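You operate a simulated robot arm through the tools that you are given. There is no shell and no other tool. Be economical: measure what you need, move in short steps, check, and stop when the job is done.

Carry out the task below with a simulated robot arm. There is one attempt and no reset: what you move stays moved.

JOB
Set the feed gap to the yellow pin gauge's size and the end gap to the blue one's.
Fine: then both pins go into the PINS drawer, shut again.
Where things are to end (x, y in the base frame): yellow pin gauge within 0.06 m of [0.45, -2.95]; blue pin gauge within 0.06 m of [0.45, -3.13].

It is judged by the outcome, as a careful person would: the job done as asked, and still so three seconds after it is handed in. It fails if anything else is knocked over, pushed out of place, dropped, spilled or broken.

ROBOT AND FRAMES
A 6-joint arm with a four-finger gripper on a trunk, on a base that drives. Base frame: it is fixed to the floor where the robot stands at the start and does not move with it; the origin is under the middle of the robot, x ahead of it, y to its left, z up; the surface under the hand at the start is at about z = 0.72. Units: m, degrees, N and s.
With the tool pointing down near the work surface it reaches from about 0.56 to 0.88 m from the robot's upright axis, wherever it stands. Its first joint turns from -166.0 to 166.0 degrees. Places, roughly: belt conveyor [0.9, -1.9, 1]; belt switch [0.6, -2.3, 0.9]; bench main switch [0.6, -3.4, 0.9]; bench main switch key [0.6, -3.4, 0.8]; bench reset button [0.3, -1.5, 0.7]; blue pin gauge [0.5, -2, 0.75]; chute selector [0.6, -1.6, 0.9]; coil sorter [0.8, -1.1, 0.9]; end gap knob [0.6, -0.7, 1]; feed gap knob [0.6, -0.1, 0.9]; grey tray [0.5, -2.75, 0.75]; inside the sorting bench drawer [0.5, -3, 0.5]; left clamp lever [0.8, -2.4, 1]; length gate [0.7, -1.8, 0.9]; length gate speed knob [0.6, -2, 0.9]; length slider [0.6, -1.7, 0.9]. Payload 3.43 kg.
Tool frame: the origin (TCP) lies between the finger pads and is the grasp point; the fingertips stand 0.03 m ahead of it; z points along the fingers, y is the line along which they close. The gripper opens to 0.12 m. The gripper's body begins 0.085 m behind the TCP.
Orientation is that of the tool frame in the base frame, as [roll, pitch, yaw] about the fixed x, y, z axes, in that order (R = Rz(yaw) Ry(pitch) Rx(roll)). With the fingers straight down and closing along the base's y, the tool's x points along the base's -x, its y along +y and its z along -z.

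CONTROLS
- The arm moves only by the tool step_arm. Its argument "motion" is a list of rows, each an object of numbers (a shift or turn left out is 0, a gripper value left out holds the last): "hand": the closure, from 0 (fully open) to 1 (shut); "x", "y", "z": the shift along the tool's x, y, z in m; "ax", "ay", "az": the turn, a rotation vector about the tool's x, y, z in degrees. In form: [{"hand": .., "x": .., "y": .., "z": .., "ax": .., "ay": .., "az": ..}, ...]. A call has 1 to 10 rows; each row is the pose to reach, as a shift and turn from the pose commanded when the call began, along the tool's axes at that moment. Rows are played at 5 a second. More than 0.05 m and 8.6 degrees between two rows, or a gripper value outside its range, and nothing of the call is played. A pose out of reach is approached as far as the arm can. The call stops where the force on the tool passes 40 N (or 10 N more than at its start, if that is more) or the arm is blocked; 0.2 s more then pass. Each finger halts on what it meets, pressing with about 21 N; the grip force reading is that of the motor and also rises with nothing between the fingers. The clock runs only during rows and for 0.2 s after the last one: add rows that repeat a pose to give the fingers time. The reply holds the time, the measured pose of the TCP, the force on the tool along the base axes, the opening and the grip force, in the units named above and with some noise, with the torque about the TCP (base axes, N m) and any sound that the robot's microphone picked up.
- Cameras (640 x 400 px; columns grow to the right, rows downward): "scene" is now at [0.0406, 0.1426, 1.5703]; the picture's right is [-0.68, -0.73, 0.00], its down [-0.50, 0.47, -0.73] and it looks along [0.53, -0.50, -0.68] (base axes); focal length 296 px, centre (320, 200). "wrist" rides on the gripper at [0.071, -0.017, -0.12] in the tool frame; the picture's right is [0.23, 0.97, 0.00], its down [-0.81, 0.19, -0.55] and it looks along [-0.54, 0.13, 0.83] (tool axes); focal length 275 px, centre (320, 200). There is no depth. A picture from a camera that has moved, and an enlarged one, comes with that camera's place and axes in the base frame and with its lens.
- capture(camera): a new picture of that camera. It takes no simulated time.
- raise_lower(by): slides the trunk up (or, below 0, down) by that many m; the arm and the scene camera ride with it, the base frame stays. It gives what a move gives, with no picture.
- drive_base(legs): drives the robot by 1 to 6 legs, each [ahead, left, turn to the left] in m, m and degrees, along the robot's own axes; the way and the turn of a leg run together, so that a leg with both is an arc; at most 1.5 m and 180 degrees a leg. The arm and the cameras ride along, it lands a little off, and it stops where it bumps. It gives what a move gives.
- aim_head(pan, tilt): turns the head with the scene camera to pan (to the left, within 120 degrees either way) and tilt (down, from -29 to 69), counted from straight ahead of the robot. It gives what a move gives.
- zoom(camera, box): a new picture of the part [left, top, right, bottom] of that camera's present view, enlarged. It takes no simulated time.
- job_done(): hands the job in; it is judged then, once.

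Go step by step. Nothing tells you exact positions but the pictures and the camera data: compare them with the known pose of the tool, close in by small moves and look again before you grip or let go. The budget is 120 turns and 78 pictures, counting those below and the enlarged ones. Unless the task says otherwise, let go and move clear before handing in, and close with one line.

The tools are called after ">>>" as a command line: name --argument value ..., lists and objects as JSON in quotes. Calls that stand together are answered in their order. step_arm: Moves the arm, as the interface text tells. Its arguments: {"type":"object","properties":{"motion":{"type":"array","items":{"type":"object","properties":{"hand":{"type":"number"},"x":{"type":"number"},"y":{"type":"number"},"z":{"type":"number"},"ax":{"type":"number"},"ay":{"type":"number"},"az":{"type":"number"}}}}},"required":["motion"]} The other tools are called the same way: raise_lower (by) slides the trunk up or down; drive_base (legs) drives the base; aim_head (pan, tilt) turns the head that bears the scene camera; capture (camera) takes a picture; zoom (camera, box) takes an enlarged picture of a part of a camera's view; job_done () hands the job in.

At the start:

```text
clock: 0.0
position: [0.4445, -0.3173, 1.1103]
tcp_rot: [179.9, 0.0, -179.9]
force: [0.1, 0.3, 0.3]
wrist_torque: [-0.02, 0.0, 0.0]
opening: 0.12
gripper_force: 0.0
trunk travel left (down, up): [-0.15, 0.39]
robot x, y, heading: [-0.0021, 0.0045, -0.2]
head pan, tilt: [-43.1, 43.2]
```

scene: 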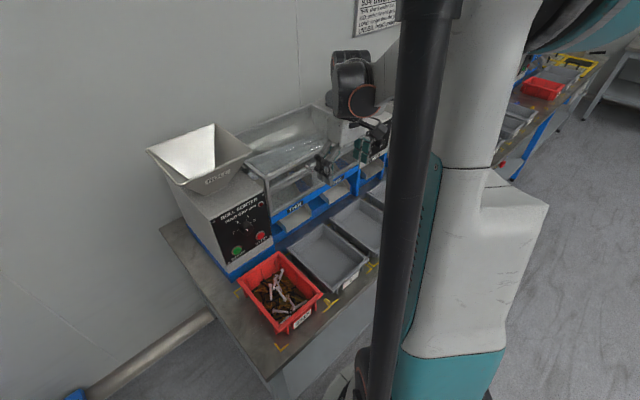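
wrist: 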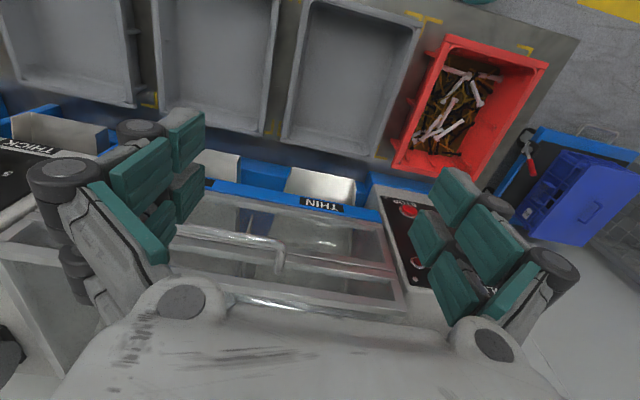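

I see the roll sorter with its trays, and a notice on the wall. First I zoom in on the feed-side panel and the notice.

>>> zoom --camera "scene" --box '[190, 170, 300, 290]'

>>> aim_head --pan -75 --tilt 30

>>> capture --camera "scene"

```text
3.33 times, centred on (245, 230) of scene
camera zoom: at [0.0406, 0.1426, 1.5703], right [-0.68, -0.73, 0.0], down [-0.5, 0.47, -0.73], along [0.53, -0.5, -0.68], focal length 988 px, centre (570, 100)
```

zoom: 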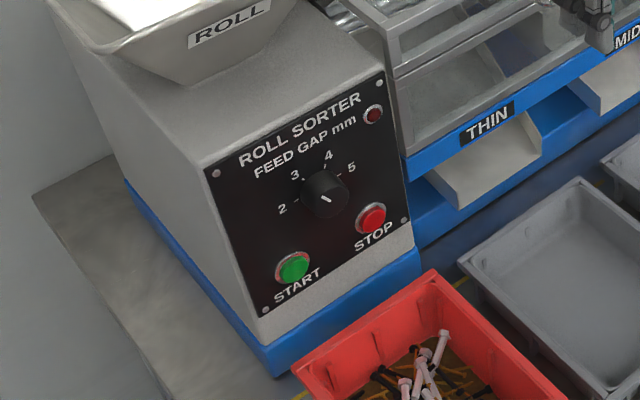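

```text
clock: 1.0
position: [0.4455, -0.3187, 1.1109]
tcp_rot: [180.0, 0.1, -179.9]
force: [0.2, 0.4, 0.0]
wrist_torque: [0.0, -0.03, -0.02]
opening: 0.12
gripper_force: 0.0
trunk travel left (down, up): [-0.15, 0.39]
robot x, y, heading: [0.0, -0.0003, -0.1]
head pan, tilt: [-75.0, 30.0]
```

```text
74 pictures are left
camera scene: at [0.0036, 0.1118, 1.5903], right [-0.97, -0.26, 0.0], down [-0.13, 0.48, -0.87], along [0.22, -0.84, -0.5], focal length 296 px, centre (320, 200)
```

scene: 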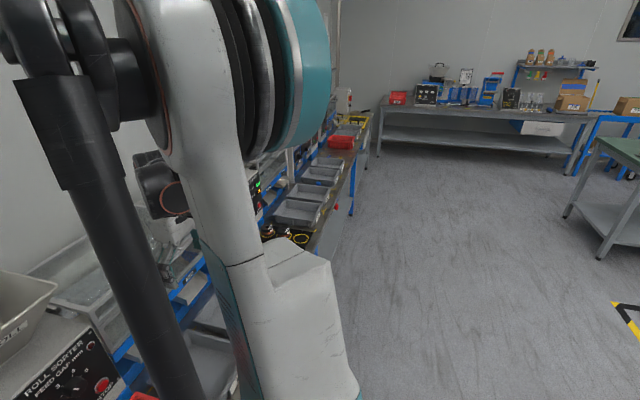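

The feed knob is a 2–5 mm dial. I back off a little and drive along the bench toward the pins, to look at them and at the panels on the way.

>>> drive_base --legs '[[-0.25, 0, 0], [0, -0.8, 0]]'

>>> aim_head --pan -30 --tilt 30

>>> capture --camera "scene"

>>> aim_head --pan 35 --tilt 25

>>> capture --camera "scene"

```text
clock: 6.7
position: [0.2002, -1.1186, 1.1101]
tcp_rot: [180.0, 0.1, -179.3]
force: [0.4, 0.1, 0.2]
wrist_torque: [0.01, 0.01, 0.0]
opening: 0.1197
gripper_force: 0.0
trunk travel left (down, up): [-0.15, 0.39]
robot x, y, heading: [-0.2495, -0.8038, 0.6]
head pan, tilt: [-75.0, 30.0]
```

```text
clock: 7.8
position: [0.199, -1.1177, 1.1113]
tcp_rot: [-179.9, 0.0, -179.4]
force: [0.6, -0.5, -0.7]
wrist_torque: [-0.02, -0.03, -0.02]
opening: 0.12
gripper_force: 0.0
trunk travel left (down, up): [-0.15, 0.39]
robot x, y, heading: [-0.2502, -0.8055, 0.5]
head pan, tilt: [-30.0, 30.0]
```

```text
73 pictures are left
camera scene: at [-0.1936, -0.6514, 1.5903], right [-0.49, -0.87, 0.0], down [-0.44, 0.25, -0.87], along [0.75, -0.42, -0.5], focal length 296 px, centre (320, 200)
```

scene: 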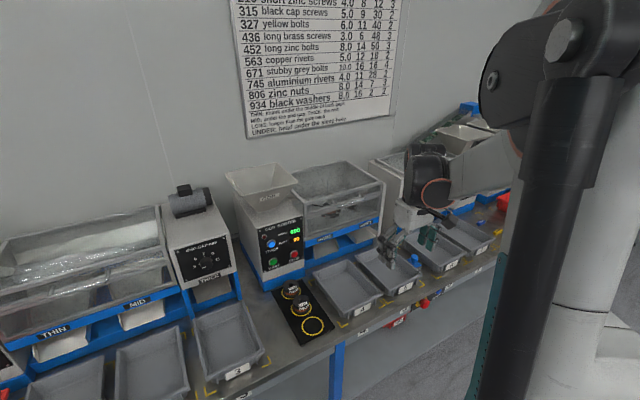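

```text
clock: 9.2
position: [0.199, -1.1198, 1.1101]
tcp_rot: [-180.0, 0.0, -179.3]
force: [0.5, 0.3, 0.5]
wrist_torque: [-0.03, 0.0, 0.01]
opening: 0.1202
gripper_force: 0.0
trunk travel left (down, up): [-0.15, 0.39]
robot x, y, heading: [-0.2499, -0.8072, 0.7]
head pan, tilt: [35.0, 25.0]
```

```text
72 pictures are left
camera scene: at [-0.1975, -0.5534, 1.5983], right [0.58, -0.81, 0.0], down [-0.34, -0.25, -0.91], along [0.74, 0.53, -0.42], focal length 296 px, centre (320, 200)
```

scene: 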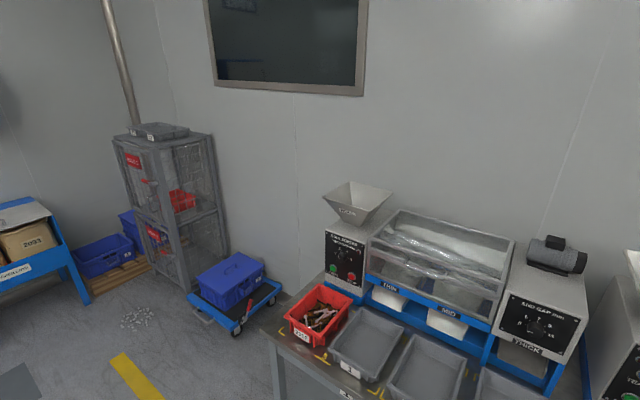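

The end-gap panel and the wall table are in view. I zoom on the end-gap dial and read the table.

>>> zoom --camera "scene" --box '[490, 280, 600, 360]'

>>> aim_head --pan -25 --tilt 5

>>> capture --camera "scene"

```text
5.00 times, centred on (545, 320) of scene
camera zoom: at [-0.1975, -0.5534, 1.5983], right [0.58, -0.81, 0.0], down [-0.34, -0.25, -0.91], along [0.74, 0.53, -0.42], focal length 1482 px, centre (-805, -400)
```

zoom: 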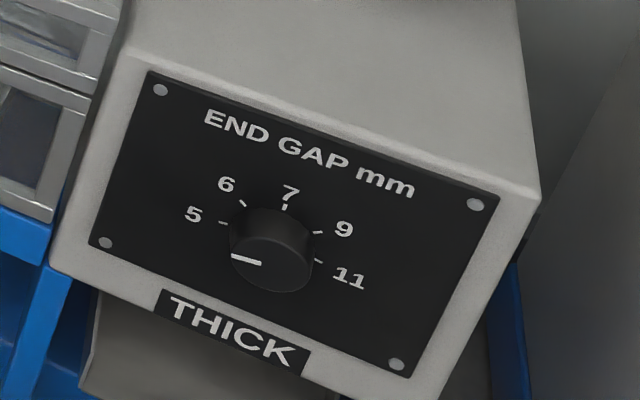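

```text
clock: 10.5
position: [0.1993, -1.119, 1.1097]
tcp_rot: [-180.0, 0.0, -179.3]
force: [0.7, 0.2, 0.0]
wrist_torque: [-0.01, 0.0, 0.01]
opening: 0.1199
gripper_force: 0.0
trunk travel left (down, up): [-0.15, 0.39]
robot x, y, heading: [-0.2503, -0.8004, 0.7]
head pan, tilt: [-25.0, 5.0]
```

```text
70 pictures are left
camera scene: at [-0.1887, -0.6449, 1.6307], right [-0.41, -0.91, 0.0], down [-0.08, 0.04, -1.0], along [0.91, -0.41, -0.09], focal length 296 px, centre (320, 200)
```

scene: 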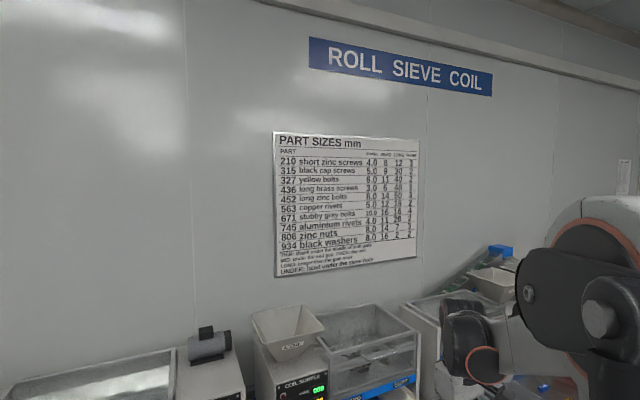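

The end knob sits near the low end of 5, 6, 7, 9, 11, and the table is only about parts. Next I drive on to the pins around y = -2.

>>> drive_base --legs '[[0, -1.1, 0]]'

>>> aim_head --pan -5 --tilt 42

>>> capture --camera "scene"

>>> aim_head --pan -65 --tilt 30

>>> capture --camera "scene"

```text
clock: 16.2
position: [0.2023, -2.2271, 1.1101]
tcp_rot: [-179.9, 0.0, -179.8]
force: [-0.2, 0.0, 0.3]
wrist_torque: [0.01, 0.01, 0.02]
opening: 0.1199
gripper_force: 0.0
trunk travel left (down, up): [-0.15, 0.39]
robot x, y, heading: [-0.2467, -1.9092, -0.1]
head pan, tilt: [-25.0, 5.0]
```

```text
clock: 17.2
position: [0.2021, -2.2264, 1.1099]
tcp_rot: [-179.9, 0.0, -179.9]
force: [-0.3, -0.9, 0.2]
wrist_torque: [0.01, 0.0, -0.02]
opening: 0.1201
gripper_force: 0.0
trunk travel left (down, up): [-0.15, 0.39]
robot x, y, heading: [-0.2415, -1.9081, 0.0]
head pan, tilt: [-5.0, 42.0]
```

```text
69 pictures are left
camera scene: at [-0.18, -1.7171, 1.5721], right [-0.09, -1.0, 0.0], down [-0.67, 0.06, -0.74], along [0.74, -0.06, -0.67], focal length 296 px, centre (320, 200)
```

scene: 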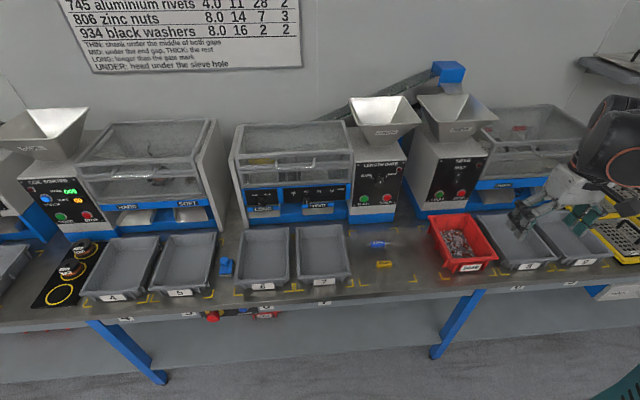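

```text
clock: 18.5
position: [0.2031, -2.2278, 1.1107]
tcp_rot: [-179.9, 0.0, -179.9]
force: [-0.1, 0.6, 0.4]
wrist_torque: [-0.01, 0.0, 0.01]
opening: 0.1199
gripper_force: 0.1
trunk travel left (down, up): [-0.15, 0.39]
robot x, y, heading: [-0.244, -1.9083, 0.0]
head pan, tilt: [-65.0, 30.0]
```

```text
68 pictures are left
camera scene: at [-0.2249, -1.7917, 1.5903], right [-0.91, -0.42, 0.0], down [-0.21, 0.45, -0.87], along [0.37, -0.78, -0.5], focal length 296 px, centre (320, 200)
```

scene: 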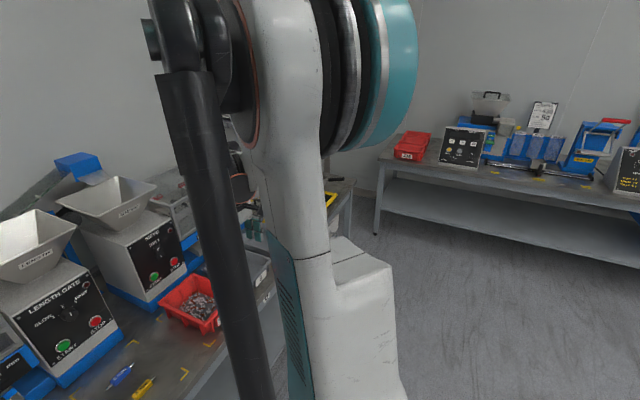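

The two pins lie near (0.5, -2.0). I zoom on them.

>>> zoom --camera "scene" --box '[90, 350, 180, 400]'

>>> aim_head --pan -20 --tilt 50

>>> capture --camera "scene"

```text
7.11 times, centred on (135, 375) of scene
camera zoom: at [-0.2249, -1.7917, 1.5903], right [-0.91, -0.42, 0.0], down [-0.21, 0.45, -0.87], along [0.37, -0.78, -0.5], focal length 2108 px, centre (1636, -1044)
```

zoom: 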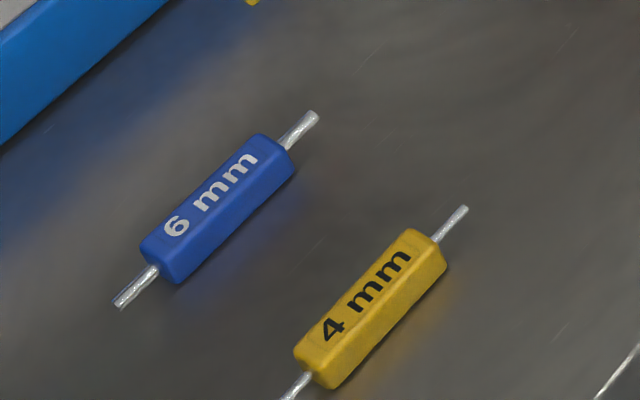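

```text
clock: 19.6
position: [0.2018, -2.226, 1.111]
tcp_rot: [180.0, 0.0, -180.0]
force: [0.3, -0.7, -0.9]
wrist_torque: [-0.02, -0.01, -0.02]
opening: 0.12
gripper_force: 0.0
trunk travel left (down, up): [-0.15, 0.39]
robot x, y, heading: [-0.2414, -1.9083, -0.0]
head pan, tilt: [-20.0, 50.0]
```

```text
66 pictures are left
camera scene: at [-0.1909, -1.7361, 1.5608], right [-0.34, -0.94, 0.0], down [-0.72, 0.26, -0.64], along [0.6, -0.22, -0.77], focal length 296 px, centre (320, 200)
```

scene: 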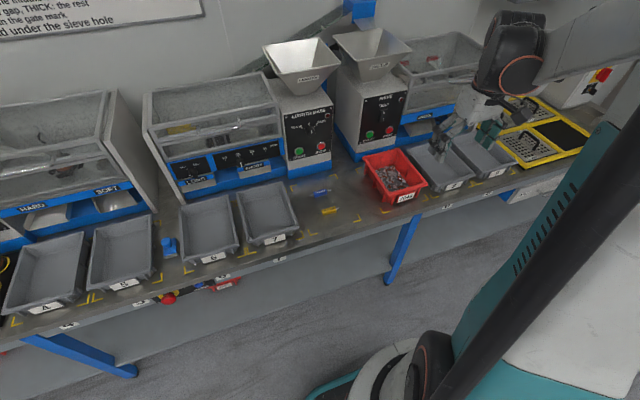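

The yellow pin reads 4 mm and the blue one 6 mm, so feed goes to 4 and end to 6. I drive back to the feed knob and start turning the hand forward.

>>> drive_base --legs '[[0, 1.3, 0], [0, 0.65, 0]]'

>>> aim_head --pan -15 --tilt 40

>>> step_arm --motion '[{"ay": -8, "x": -0.015}, {"ay": -16, "x": -0.03}, {"ay": -24, "x": -0.045}, {"ay": -32, "x": -0.06}, {"ay": -40, "x": -0.075}, {"ay": -48, "x": -0.09}, {"ay": -56, "x": -0.105}, {"ay": -64, "x": -0.12}, {"ay": -72, "x": -0.135}, {"ay": -80, "x": -0.15}]'

>>> capture --camera "scene"

>>> capture --camera "wrist"

```text
clock: 29.3
position: [0.2092, -0.2895, 1.1107]
tcp_rot: [-180.0, 0.0, -179.9]
force: [-0.5, 0.2, -0.2]
wrist_torque: [-0.01, 0.0, 0.0]
opening: 0.1201
gripper_force: 0.0
trunk travel left (down, up): [-0.15, 0.39]
robot x, y, heading: [-0.237, 0.0279, 0.3]
head pan, tilt: [-20.0, 50.0]
```

```text
clock: 30.0
position: [0.2102, -0.2889, 1.1112]
tcp_rot: [-179.9, 0.0, -179.9]
force: [0.7, 0.4, 1.0]
wrist_torque: [0.01, 0.0, 0.0]
opening: 0.12
gripper_force: 0.1
trunk travel left (down, up): [-0.15, 0.39]
robot x, y, heading: [-0.233, 0.0294, -0.1]
head pan, tilt: [-15.0, 40.0]
```

```text
clock: 32.2
position: [0.3598, -0.2891, 1.1115]
tcp_rot: [180.0, 80.1, -180.0]
force: [-0.2, 0.0, 0.2]
wrist_torque: [-0.05, 0.02, -0.01]
opening: 0.12
gripper_force: 0.0
trunk travel left (down, up): [-0.15, 0.39]
robot x, y, heading: [-0.2321, 0.0293, 0.4]
head pan, tilt: [-15.0, 40.0]
```

```text
65 pictures are left
camera scene: at [-0.1729, 0.2058, 1.5749], right [-0.26, -0.97, 0.0], down [-0.62, 0.17, -0.77], along [0.74, -0.2, -0.64], focal length 296 px, centre (320, 200)
```

scene: 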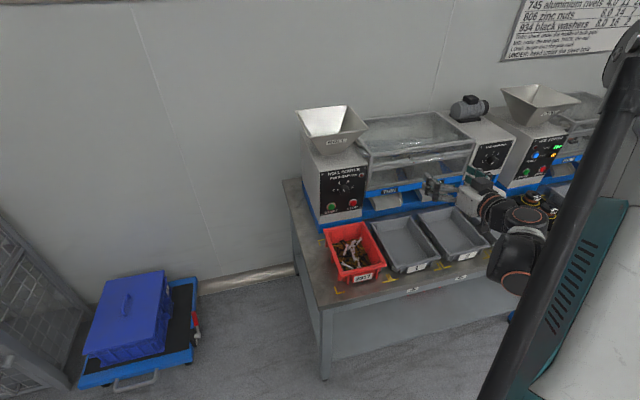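

```text
64 pictures are left
camera wrist: at [0.2296, -0.3061, 1.0605], right [-0.04, 0.97, -0.23], down [-0.4, 0.19, 0.89], along [0.91, 0.13, 0.39], focal length 275 px, centre (320, 200)
```

wrist: 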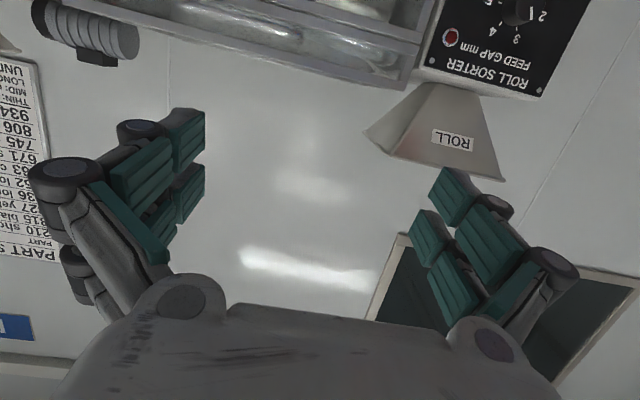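

The knob is at about (0.59, -0.09, 0.945). I zoom in on its pointer before approaching.

>>> zoom --camera "scene" --box '[310, 155, 374, 215]'

>>> step_arm --motion '[{"ay": -5, "x": 0.02, "y": 0.04}, {"ay": -10, "x": 0.04, "y": 0.08}, {"ay": -10, "x": 0.08, "y": 0.11}, {"ay": -10, "x": 0.11, "y": 0.14}, {"ay": -10, "x": 0.14, "y": 0.17}, {"ay": -10, "x": 0.155, "y": 0.2}, {"ay": -10, "x": 0.155, "y": 0.2}]'

>>> capture --camera "wrist"

>>> capture --camera "scene"

```text
6.67 times, centred on (342, 185) of scene
camera zoom: at [-0.1729, 0.2058, 1.5749], right [-0.26, -0.97, 0.0], down [-0.62, 0.17, -0.77], along [0.74, -0.2, -0.64], focal length 1976 px, centre (173, 300)
```

zoom: 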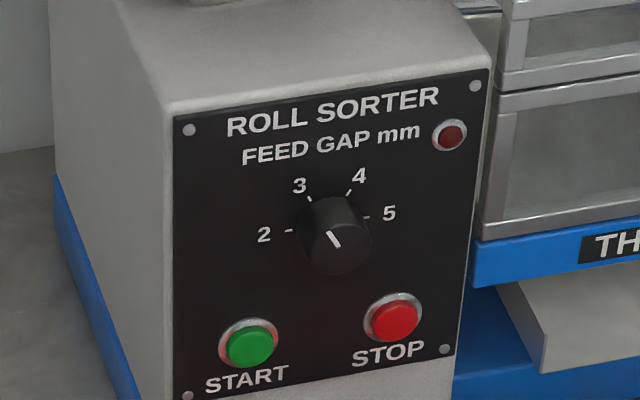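

```text
clock: 33.8
position: [0.422, -0.1428, 1.1333]
tcp_rot: [-150.7, 89.8, -150.7]
force: [-0.1, 1.4, 0.5]
wrist_torque: [0.0, 0.06, -0.05]
opening: 0.1201
gripper_force: 0.1
out of reach, approached as far as the arm can: row 1, 2, 3, 4, 5, 6, 7
trunk travel left (down, up): [-0.15, 0.39]
robot x, y, heading: [-0.2297, 0.0291, -0.0]
head pan, tilt: [-15.0, 40.0]
```

```text
62 pictures are left
camera wrist: at [0.3031, -0.1584, 1.0615], right [0.0, 0.97, -0.23], down [-0.55, 0.19, 0.81], along [0.83, 0.13, 0.54], focal length 275 px, centre (320, 200)
```

wrist: 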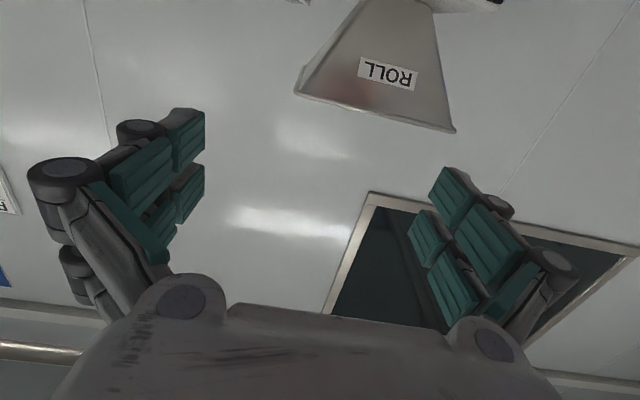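

```text
61 pictures are left
camera scene: at [-0.1731, 0.2072, 1.5748], right [-0.26, -0.97, 0.0], down [-0.62, 0.17, -0.77], along [0.74, -0.2, -0.64], focal length 296 px, centre (320, 200)
```

scene: 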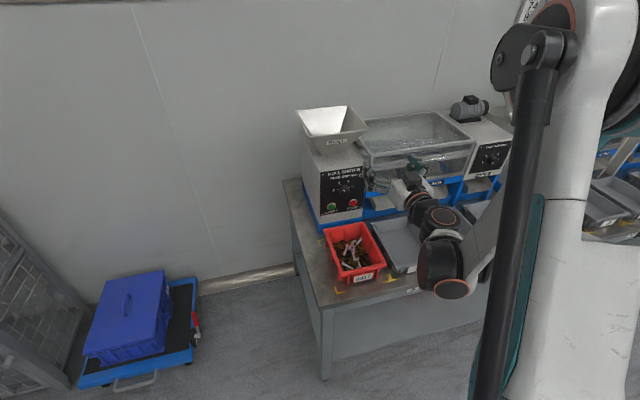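

The feed pointer is at 3; it needs about 60° clockwise to 4. The arm could not get low with the hand level, so I lower the trunk and back the base off to extend more.

>>> drive_base --legs '[[-0.15, 0, 0]]'

>>> raise_lower --by -0.15

>>> step_arm --motion '[{"z": 0.03}, {"z": 0.06}, {"z": 0.08}]'

```text
clock: 35.2
position: [0.2751, -0.1436, 1.1339]
tcp_rot: [-173.3, 89.8, -173.5]
force: [0.1, 0.2, 0.5]
wrist_torque: [0.01, 0.0, 0.01]
opening: 0.1198
gripper_force: 0.0
trunk travel left (down, up): [-0.15, 0.39]
robot x, y, heading: [-0.3827, 0.027, -0.2]
head pan, tilt: [-15.0, 40.0]
```

```text
clock: 36.9
position: [0.2741, -0.1437, 0.9841]
tcp_rot: [-176.6, 89.9, -176.7]
force: [-0.2, -0.7, 0.0]
wrist_torque: [0.03, 0.0, -0.01]
opening: 0.1201
gripper_force: 0.0
trunk travel left (down, up): [0.0, 0.54]
robot x, y, heading: [-0.3824, 0.0294, -0.1]
head pan, tilt: [-15.0, 40.0]
```

```text
clock: 37.7
position: [0.3545, -0.1439, 0.9842]
tcp_rot: [-179.9, 89.9, -180.0]
force: [-0.9, 0.0, 0.5]
wrist_torque: [0.02, 0.0, -0.04]
opening: 0.1198
gripper_force: 0.0
trunk travel left (down, up): [0.0, 0.54]
robot x, y, heading: [-0.3838, 0.0309, -0.3]
head pan, tilt: [-15.0, 40.0]
```

Level reach works now. I align laterally with the knob, half close the fingers, and look.

>>> step_arm --motion '[{"hand": 0.4, "y": 0.03, "x": 0.02, "z": 0.03}, {"y": 0.055, "x": 0.035, "z": 0.06}, {"y": 0.055, "x": 0.035, "z": 0.09}, {"y": 0.055, "x": 0.035, "z": 0.09}]'

>>> capture --camera "wrist"

>>> zoom --camera "scene" --box '[310, 100, 470, 200]'

```text
clock: 38.7
position: [0.4443, -0.0901, 0.949]
tcp_rot: [-178.0, 89.9, -178.1]
force: [-1.1, 0.3, 0.3]
wrist_torque: [0.01, -0.01, -0.02]
opening: 0.0718
gripper_force: 0.1
trunk travel left (down, up): [0.0, 0.54]
robot x, y, heading: [-0.3813, 0.0298, -0.1]
head pan, tilt: [-15.0, 40.0]
```

```text
60 pictures are left
camera wrist: at [0.3248, -0.1053, 0.8768], right [0.0, 0.97, -0.23], down [-0.55, 0.19, 0.81], along [0.83, 0.13, 0.54], focal length 275 px, centre (320, 200)
```

wrist: 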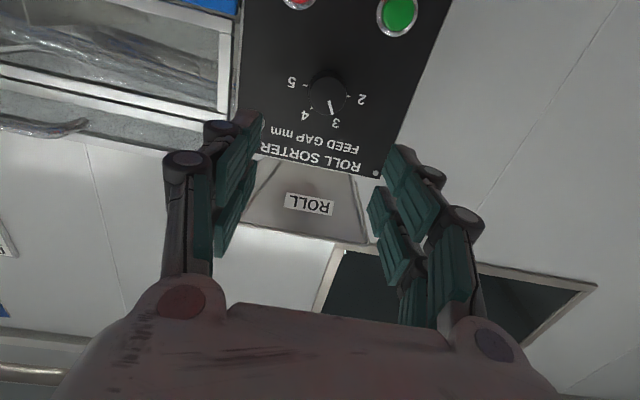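

```text
4.00 times, centred on (390, 150) of scene
camera zoom: at [-0.3206, 0.2063, 1.4249], right [-0.26, -0.97, 0.0], down [-0.62, 0.17, -0.77], along [0.74, -0.2, -0.64], focal length 1186 px, centre (40, 400)
```

zoom: 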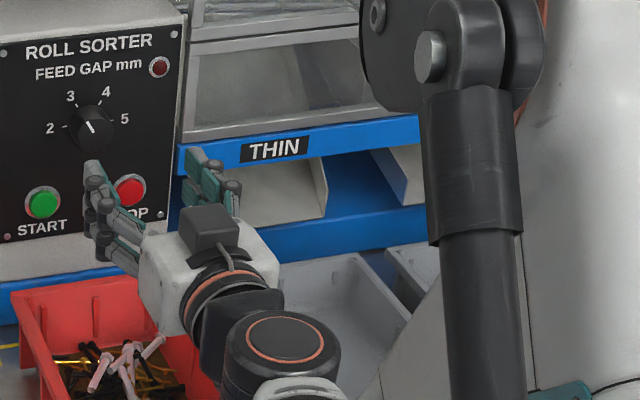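

Triangulating gives the knob face near (0.60, -0.086, 0.935). I lower slightly and advance, then look again.

>>> step_arm --motion '[{"x": 0.014, "y": 0.003, "z": 0.04}, {"x": 0.014, "y": 0.003, "z": 0.08}, {"x": 0.014, "y": 0.003, "z": 0.11}, {"x": 0.014, "y": 0.003, "z": 0.11}]'

>>> capture --camera "wrist"

>>> zoom --camera "scene" --box '[290, 110, 370, 160]'

```text
clock: 39.7
position: [0.5547, -0.085, 0.9338]
tcp_rot: [-178.9, 89.9, -179.1]
force: [0.0, -0.1, 0.7]
wrist_torque: [0.05, -0.03, 0.03]
opening: 0.0722
gripper_force: 0.1
trunk travel left (down, up): [0.0, 0.54]
robot x, y, heading: [-0.3823, 0.029, -0.4]
head pan, tilt: [-15.0, 40.0]
```

```text
58 pictures are left
camera wrist: at [0.4359, -0.1013, 0.8625], right [0.0, 0.97, -0.23], down [-0.55, 0.19, 0.81], along [0.83, 0.13, 0.54], focal length 275 px, centre (320, 200)
```

wrist: 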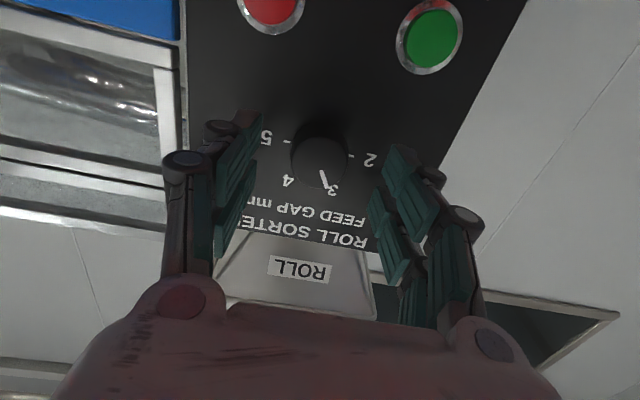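

```text
8.00 times, centred on (330, 135) of scene
camera zoom: at [-0.3206, 0.2063, 1.4249], right [-0.26, -0.97, 0.0], down [-0.62, 0.17, -0.77], along [0.74, -0.2, -0.64], focal length 2371 px, centre (240, 720)
```

zoom: 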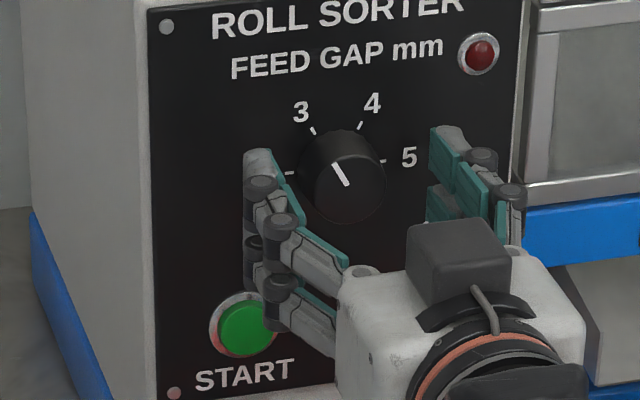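

The knob is centred between the fingers with its face near x≈0.58. I advance 10 mm and close on it.

>>> step_arm --motion '[{"x": -0.002, "z": 0.005}, {"x": -0.002, "z": 0.01}, {"x": -0.002, "z": 0.01, "hand": 0.6}, {"x": -0.002, "z": 0.01, "hand": 0.75}, {"x": -0.002, "z": 0.01, "hand": 0.75}]'

>>> capture --camera "wrist"

```text
clock: 40.9
position: [0.5648, -0.086, 0.9369]
tcp_rot: [178.2, 89.9, 178.1]
force: [2.6, -1.8, 1.5]
wrist_torque: [0.03, -0.1, -0.07]
opening: 0.0337
gripper_force: 44.9
trunk travel left (down, up): [0.0, 0.54]
robot x, y, heading: [-0.3833, 0.0275, -0.1]
head pan, tilt: [-15.0, 40.0]
```

```text
56 pictures are left
camera wrist: at [0.445, -0.1017, 0.8646], right [0.0, 0.97, -0.23], down [-0.55, 0.19, 0.81], along [0.83, 0.13, 0.54], focal length 275 px, centre (320, 200)
```

wrist: 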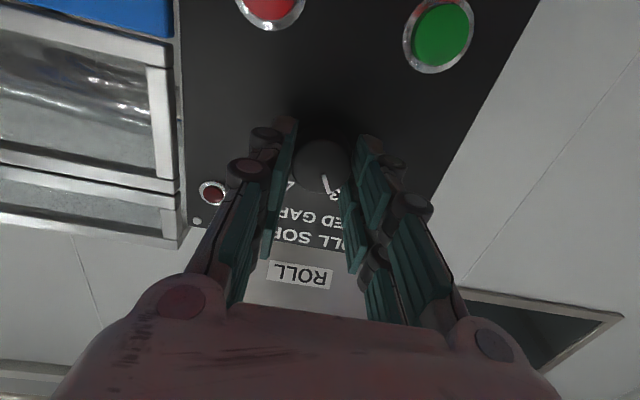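

Gripped at 34 mm. Now I turn 60° clockwise.

>>> step_arm --motion '[{"az": 7.5}, {"az": 15}, {"az": 22.5}, {"az": 30}, {"az": 37.5}, {"az": 45}, {"az": 52.5}, {"az": 60}, {"az": 60}]'

>>> zoom --camera "scene" --box '[290, 110, 370, 160]'

```text
clock: 42.9
position: [0.5642, -0.0884, 0.9351]
tcp_rot: [90.1, 29.8, 89.7]
force: [15.9, -19.1, 8.6]
wrist_torque: [-0.01, -0.25, -0.66]
opening: 0.0336
gripper_force: 45.0
trunk travel left (down, up): [0.0, 0.54]
robot x, y, heading: [-0.3814, 0.029, -0.3]
head pan, tilt: [-15.0, 40.0]
```

```text
8.00 times, centred on (330, 135) of scene
camera zoom: at [-0.3202, 0.2044, 1.4251], right [-0.26, -0.97, 0.0], down [-0.62, 0.17, -0.77], along [0.74, -0.2, -0.64], focal length 2371 px, centre (240, 720)
```

zoom: 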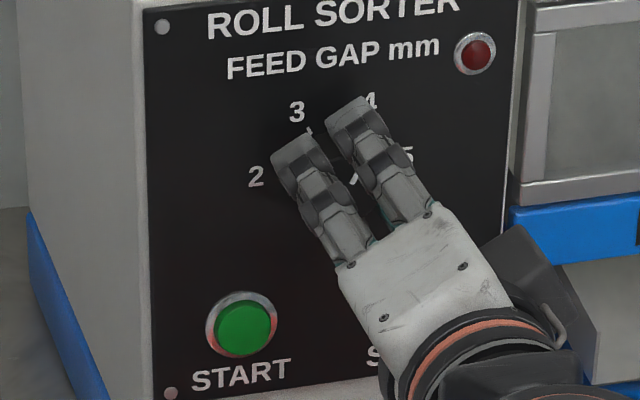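

The turn went through without stalling. I open and back away to check the pointer.

>>> step_arm --motion '[{"hand": 0.5}, {"hand": 0.5}, {"hand": 0.5}, {"z": -0.04}, {"z": -0.09}, {"z": -0.09}]'

>>> capture --camera "wrist"

>>> zoom --camera "scene" --box '[290, 110, 370, 160]'

```text
clock: 44.3
position: [0.4765, -0.0858, 0.9363]
tcp_rot: [90.1, 30.0, 90.1]
force: [-0.2, 0.2, 0.9]
wrist_torque: [-0.01, 0.02, -0.02]
opening: 0.0595
gripper_force: 0.1
trunk travel left (down, up): [0.0, 0.54]
robot x, y, heading: [-0.3836, 0.0315, 0.0]
head pan, tilt: [-15.0, 40.0]
```

```text
54 pictures are left
camera wrist: at [0.3561, -0.0318, 0.8853], right [0.0, 0.69, 0.73], down [-0.55, -0.61, 0.57], along [0.83, -0.4, 0.38], focal length 275 px, centre (320, 200)
```

wrist: 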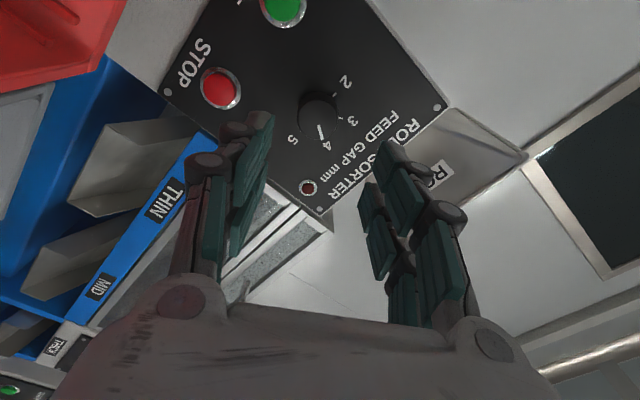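

```text
8.00 times, centred on (330, 135) of scene
camera zoom: at [-0.3214, 0.2063, 1.425], right [-0.26, -0.97, 0.0], down [-0.62, 0.17, -0.77], along [0.74, -0.2, -0.64], focal length 2371 px, centre (240, 720)
```

zoom: 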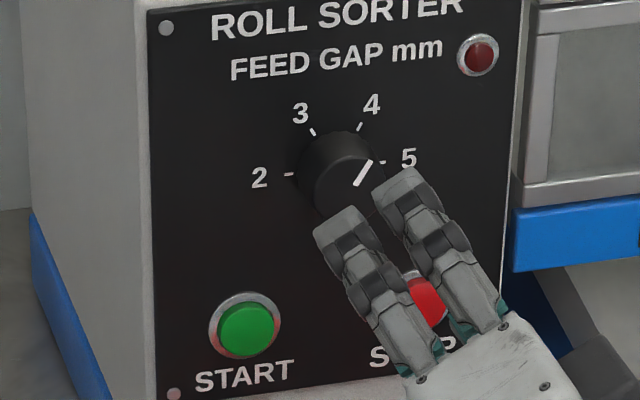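

The pointer reads 4. I retract, undo the roll, and drive to the end-gap knob.

>>> step_arm --motion '[{"z": -0.02, "az": -8}, {"z": -0.04, "az": -16}, {"z": -0.06, "az": -24}, {"z": -0.06, "az": -32}, {"z": -0.06, "az": -40}, {"z": -0.06, "az": -48}, {"z": -0.06, "az": -56}, {"z": -0.06, "az": -60}]'

>>> drive_base --legs '[[0, -0.6, 0]]'

>>> raise_lower --by 0.04

>>> capture --camera "scene"

>>> capture --camera "wrist"

```text
clock: 46.1
position: [0.4153, -0.0853, 0.9363]
tcp_rot: [-134.7, 90.0, -134.8]
force: [-0.2, 0.5, 0.2]
wrist_torque: [-0.01, 0.02, 0.02]
opening: 0.0602
gripper_force: 0.1
trunk travel left (down, up): [0.0, 0.54]
robot x, y, heading: [-0.3829, 0.0287, -0.0]
head pan, tilt: [-15.0, 40.0]
```

```text
clock: 49.5
position: [0.4144, -0.6831, 0.9354]
tcp_rot: [-173.6, 89.9, -173.4]
force: [0.8, 0.3, -0.3]
wrist_torque: [0.0, -0.03, 0.01]
opening: 0.0599
gripper_force: 0.0
trunk travel left (down, up): [0.0, 0.54]
robot x, y, heading: [-0.3837, -0.5672, 0.1]
head pan, tilt: [-15.0, 40.0]
```

```text
clock: 50.4
position: [0.4154, -0.6827, 0.9757]
tcp_rot: [-178.8, 89.8, -178.7]
force: [-0.4, 0.1, 0.3]
wrist_torque: [-0.01, -0.02, -0.03]
opening: 0.0598
gripper_force: 0.0
trunk travel left (down, up): [-0.04, 0.5]
robot x, y, heading: [-0.3859, -0.5712, 0.2]
head pan, tilt: [-15.0, 40.0]
```

```text
52 pictures are left
camera scene: at [-0.3213, -0.393, 1.4649], right [-0.26, -0.97, 0.0], down [-0.62, 0.17, -0.77], along [0.74, -0.2, -0.64], focal length 296 px, centre (320, 200)
```

scene: 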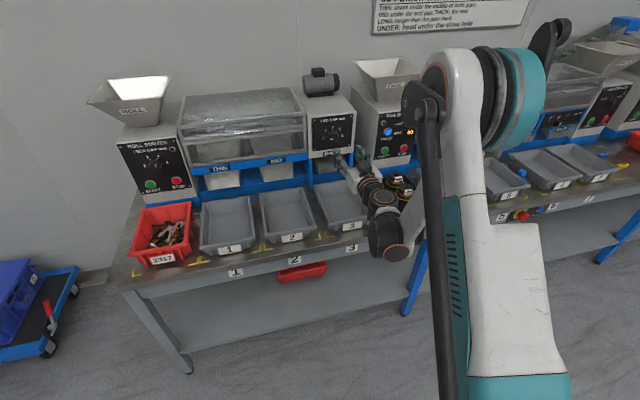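

```text
51 pictures are left
camera wrist: at [0.2952, -0.6994, 0.904], right [0.0, 0.97, -0.23], down [-0.55, 0.19, 0.81], along [0.83, 0.13, 0.54], focal length 275 px, centre (320, 200)
```

wrist: 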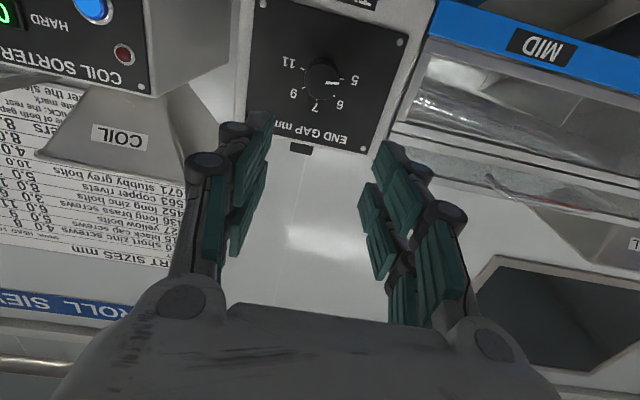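

The end knob is in view. I zoom on its dial.

>>> zoom --camera "scene" --box '[305, 105, 369, 155]'

>>> zoom --camera "wrist" --box '[250, 20, 400, 140]'

```text
8.00 times, centred on (337, 130) of scene
camera zoom: at [-0.3213, -0.393, 1.4649], right [-0.26, -0.97, 0.0], down [-0.62, 0.17, -0.77], along [0.74, -0.2, -0.64], focal length 2371 px, centre (184, 760)
```

zoom: 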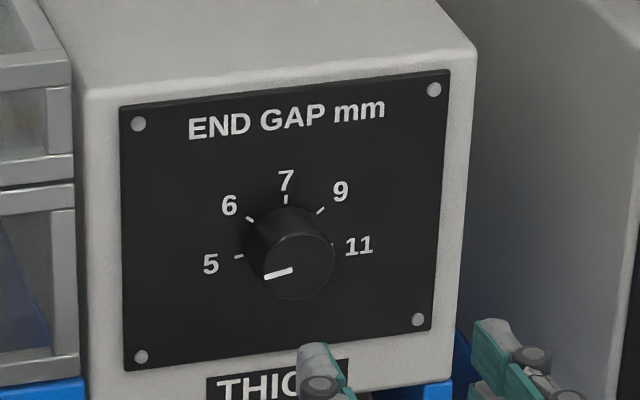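

```text
3.33 times, centred on (325, 80) of wrist
camera zoom: at [0.2952, -0.6994, 0.904], right [0.0, 0.97, -0.23], down [-0.55, 0.19, 0.81], along [0.83, 0.13, 0.54], focal length 918 px, centre (303, 600)
```

zoom: 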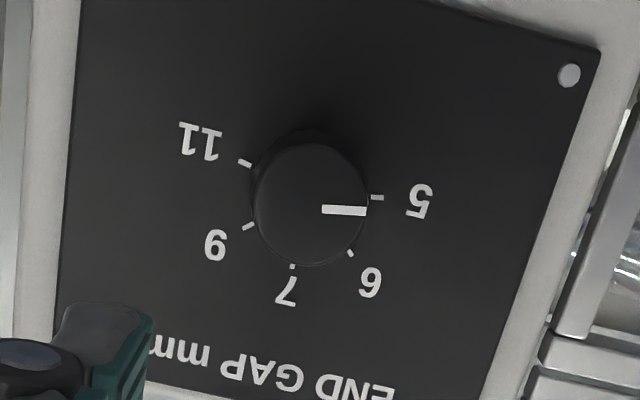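

The end pointer is on 5 and needs about 45–50° clockwise to 6. I align at about (y -0.686, z 0.958) and approach.

>>> step_arm --motion '[{"hand": 0.4, "x": 0.017, "y": -0.003, "z": 0.03}, {"x": 0.017, "y": -0.003, "z": 0.07}, {"x": 0.017, "y": -0.003, "z": 0.11}, {"x": 0.017, "y": -0.003, "z": 0.135}, {"x": 0.017, "y": -0.003, "z": 0.135}]'

>>> capture --camera "wrist"

>>> zoom --camera "scene" --box '[305, 105, 369, 155]'

```text
clock: 51.5
position: [0.5489, -0.6864, 0.9575]
tcp_rot: [0.5, 90.0, 0.6]
force: [0.1, -0.3, 0.4]
wrist_torque: [0.01, -0.02, -0.01]
opening: 0.0716
gripper_force: 0.1
trunk travel left (down, up): [-0.04, 0.5]
robot x, y, heading: [-0.3832, -0.5692, 0.1]
head pan, tilt: [-15.0, 40.0]
```

```text
48 pictures are left
camera wrist: at [0.4302, -0.7026, 0.8856], right [0.0, 0.97, -0.23], down [-0.55, 0.19, 0.81], along [0.83, 0.13, 0.54], focal length 275 px, centre (320, 200)
```

wrist: 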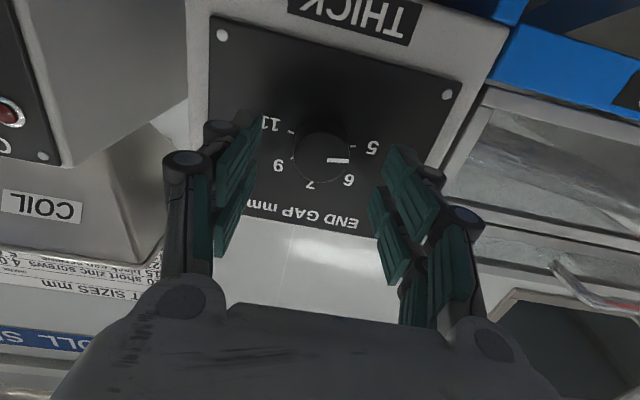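

```text
8.00 times, centred on (337, 130) of scene
camera zoom: at [-0.321, -0.393, 1.4649], right [-0.26, -0.97, 0.0], down [-0.62, 0.17, -0.77], along [0.74, -0.2, -0.64], focal length 2371 px, centre (184, 760)
```

zoom: 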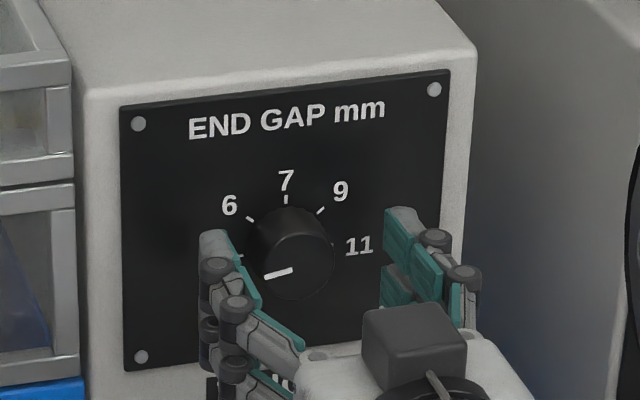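

Well centred. I advance 15 mm, grip, and turn.

>>> step_arm --motion '[{"z": 0.008}, {"z": 0.016}, {"z": 0.016, "hand": 0.6}, {"z": 0.016, "hand": 0.75}, {"z": 0.016, "hand": 0.75}]'

>>> step_arm --motion '[{"az": 8}, {"az": 16}, {"az": 24}, {"az": 32}, {"az": 40}, {"az": 48}, {"az": 48}]'

>>> step_arm --motion '[{"hand": 0.5}, {"hand": 0.5}, {"hand": 0.5}, {"z": -0.04}, {"z": -0.09}, {"z": -0.12}, {"z": -0.12}]'

>>> zoom --camera "wrist" --box '[200, 20, 440, 170]'

>>> zoom --camera "scene" --box '[305, 105, 369, 155]'

```text
clock: 52.8
position: [0.5653, -0.6856, 0.958]
tcp_rot: [-175.5, 89.9, -175.5]
force: [-0.7, 1.6, -0.5]
wrist_torque: [0.05, -0.04, 0.1]
opening: 0.0341
gripper_force: 44.7
trunk travel left (down, up): [-0.04, 0.5]
robot x, y, heading: [-0.3834, -0.57, 0.2]
head pan, tilt: [-15.0, 40.0]
```

```text
clock: 54.5
position: [0.5656, -0.6873, 0.9572]
tcp_rot: [90.2, 41.8, 90.0]
force: [-0.4, -2.9, -7.0]
wrist_torque: [-0.03, 0.39, 0.22]
opening: 0.0341
gripper_force: 44.6
trunk travel left (down, up): [-0.04, 0.5]
robot x, y, heading: [-0.3843, -0.5689, 0.2]
head pan, tilt: [-15.0, 40.0]
stopped in row 7: the force on the tool passed its limit at 40 N (the readings are from after the stop); the commanded pose is now the measured one
```

```text
clock: 56.0
position: [0.4429, -0.6879, 0.9568]
tcp_rot: [90.0, 41.8, 90.0]
force: [-0.6, 0.0, -0.2]
wrist_torque: [0.01, 0.01, 0.03]
opening: 0.0597
gripper_force: 0.0
trunk travel left (down, up): [-0.04, 0.5]
robot x, y, heading: [-0.3785, -0.568, 0.1]
head pan, tilt: [-15.0, 40.0]
```

```text
2.67 times, centred on (320, 95) of wrist
camera zoom: at [0.3244, -0.645, 0.8961], right [0.0, 0.82, 0.57], down [-0.55, -0.48, 0.69], along [0.83, -0.32, 0.45], focal length 734 px, centre (320, 480)
```

zoom: 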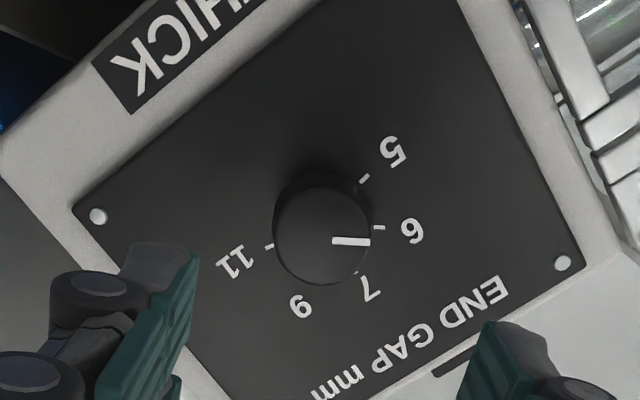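

```text
8.00 times, centred on (337, 130) of scene
camera zoom: at [-0.3217, -0.3931, 1.4649], right [-0.26, -0.97, 0.0], down [-0.62, 0.17, -0.77], along [0.74, -0.2, -0.64], focal length 2371 px, centre (184, 760)
```

zoom: 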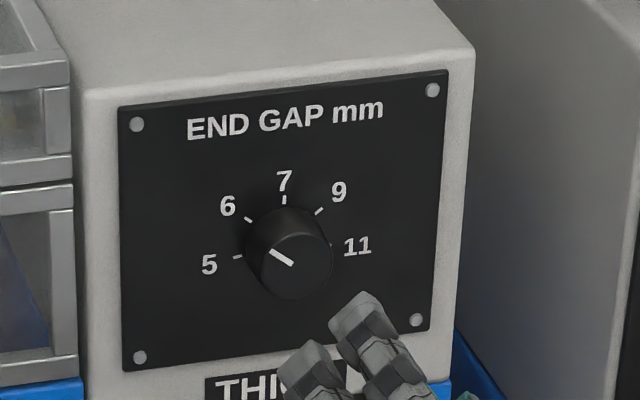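

The pointer now sits on 6. I retract, unroll, and turn the hand down again, then drive to the drawer.

>>> step_arm --motion '[{"z": -0.03, "az": -8}, {"z": -0.06, "az": -16}, {"z": -0.08, "az": -24}, {"z": -0.08, "az": -32}, {"z": -0.08, "az": -40}, {"z": -0.08, "az": -48}, {"z": -0.08, "az": -48}]'

>>> raise_lower --by 0.15

>>> step_arm --motion '[{"ay": 8}, {"ay": 16}, {"ay": 24}, {"ay": 32}, {"ay": 40}, {"ay": 48}, {"ay": 56}, {"ay": 64}, {"ay": 72}, {"ay": 80}]'

>>> step_arm --motion '[{"ay": 5, "hand": 0.0}, {"ay": 10}, {"ay": 10}]'

>>> drive_base --legs '[[0, -1.2, 0], [0, -1.2, 0]]'

>>> aim_head --pan -10 --tilt 45

>>> capture --camera "scene"

```text
clock: 57.6
position: [0.3691, -0.6872, 0.9612]
tcp_rot: [169.6, 89.8, 169.5]
force: [-0.2, 0.1, 0.5]
wrist_torque: [-0.02, -0.02, 0.01]
opening: 0.0603
gripper_force: 0.1
out of reach, approached as far as the arm can: row 3, 4, 5, 6, 7
trunk travel left (down, up): [-0.04, 0.5]
robot x, y, heading: [-0.3845, -0.5732, -0.2]
head pan, tilt: [-15.0, 40.0]
```

```text
clock: 59.4
position: [0.3693, -0.6861, 1.1129]
tcp_rot: [147.5, 89.8, 147.5]
force: [-0.4, 0.3, 0.0]
wrist_torque: [-0.01, 0.0, -0.03]
opening: 0.0602
gripper_force: 0.1
trunk travel left (down, up): [-0.19, 0.35]
robot x, y, heading: [-0.3816, -0.5694, -0.1]
head pan, tilt: [-15.0, 40.0]
```

```text
clock: 61.6
position: [0.3693, -0.6881, 1.1111]
tcp_rot: [179.8, 9.6, 179.9]
force: [-0.7, 0.3, -0.2]
wrist_torque: [-0.01, 0.0, 0.0]
opening: 0.0599
gripper_force: 0.1
trunk travel left (down, up): [-0.19, 0.35]
robot x, y, heading: [-0.3818, -0.5724, 0.1]
head pan, tilt: [-15.0, 40.0]
```

```text
clock: 62.4
position: [0.37, -0.6878, 1.1108]
tcp_rot: [179.9, -0.2, 179.9]
force: [0.0, 0.0, -0.7]
wrist_torque: [-0.03, 0.0, -0.01]
opening: 0.1202
gripper_force: 0.0
trunk travel left (down, up): [-0.19, 0.35]
robot x, y, heading: [-0.3849, -0.5739, -0.1]
head pan, tilt: [-15.0, 40.0]
```

```text
clock: 74.0
position: [0.3953, -3.0269, 1.1112]
tcp_rot: [180.0, -0.1, -178.9]
force: [0.2, 0.1, 0.2]
wrist_torque: [0.03, 0.0, 0.03]
opening: 0.1199
gripper_force: 0.0
trunk travel left (down, up): [-0.19, 0.35]
robot x, y, heading: [-0.3575, -2.9266, 1.4]
head pan, tilt: [-15.0, 40.0]
```

```text
clock: 74.6
position: [0.3945, -3.0273, 1.111]
tcp_rot: [179.8, -0.2, -178.7]
force: [-0.3, -0.3, 0.4]
wrist_torque: [-0.01, 0.02, 0.03]
opening: 0.1202
gripper_force: 0.1
trunk travel left (down, up): [-0.19, 0.35]
robot x, y, heading: [-0.3604, -2.9303, 1.3]
head pan, tilt: [-10.0, 45.0]
```

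```text
44 pictures are left
camera scene: at [-0.3045, -2.7403, 1.6077], right [-0.15, -0.99, 0.0], down [-0.7, 0.11, -0.71], along [0.7, -0.11, -0.71], focal length 296 px, centre (320, 200)
```

scene: 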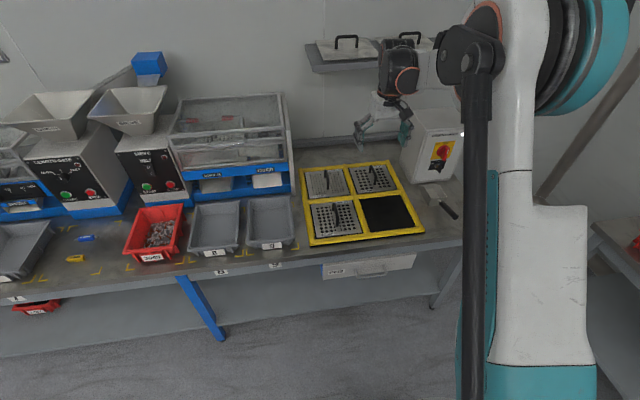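

The drawer front (PINS label) is visible under the bench edge. I zoom in on it.

>>> zoom --camera "scene" --box '[300, 230, 440, 300]'

>>> capture --camera "wrist"

```text
4.57 times, centred on (370, 265) of scene
camera zoom: at [-0.3045, -2.7403, 1.6077], right [-0.15, -0.99, 0.0], down [-0.7, 0.11, -0.71], along [0.7, -0.11, -0.71], focal length 1355 px, centre (91, -97)
```

zoom: 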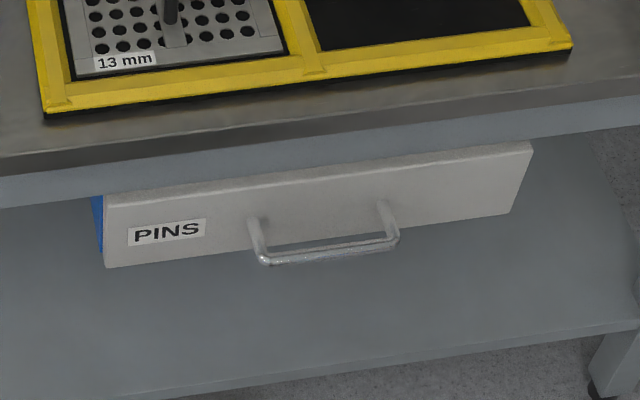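

```text
42 pictures are left
camera wrist: at [0.3251, -3.0449, 1.2311], right [-0.25, 0.97, 0.0], down [0.81, 0.21, 0.55], along [0.53, 0.14, -0.83], focal length 275 px, centre (320, 200)
```

wrist: 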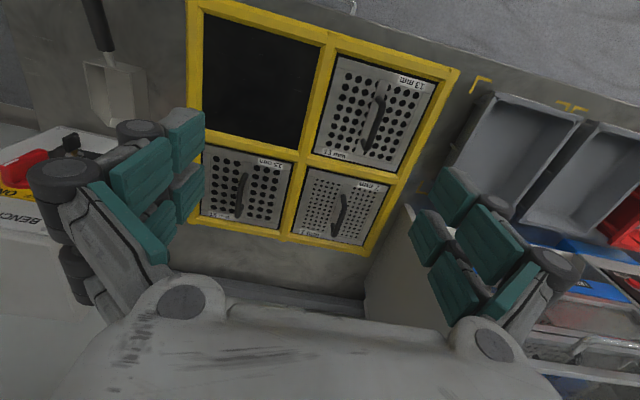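

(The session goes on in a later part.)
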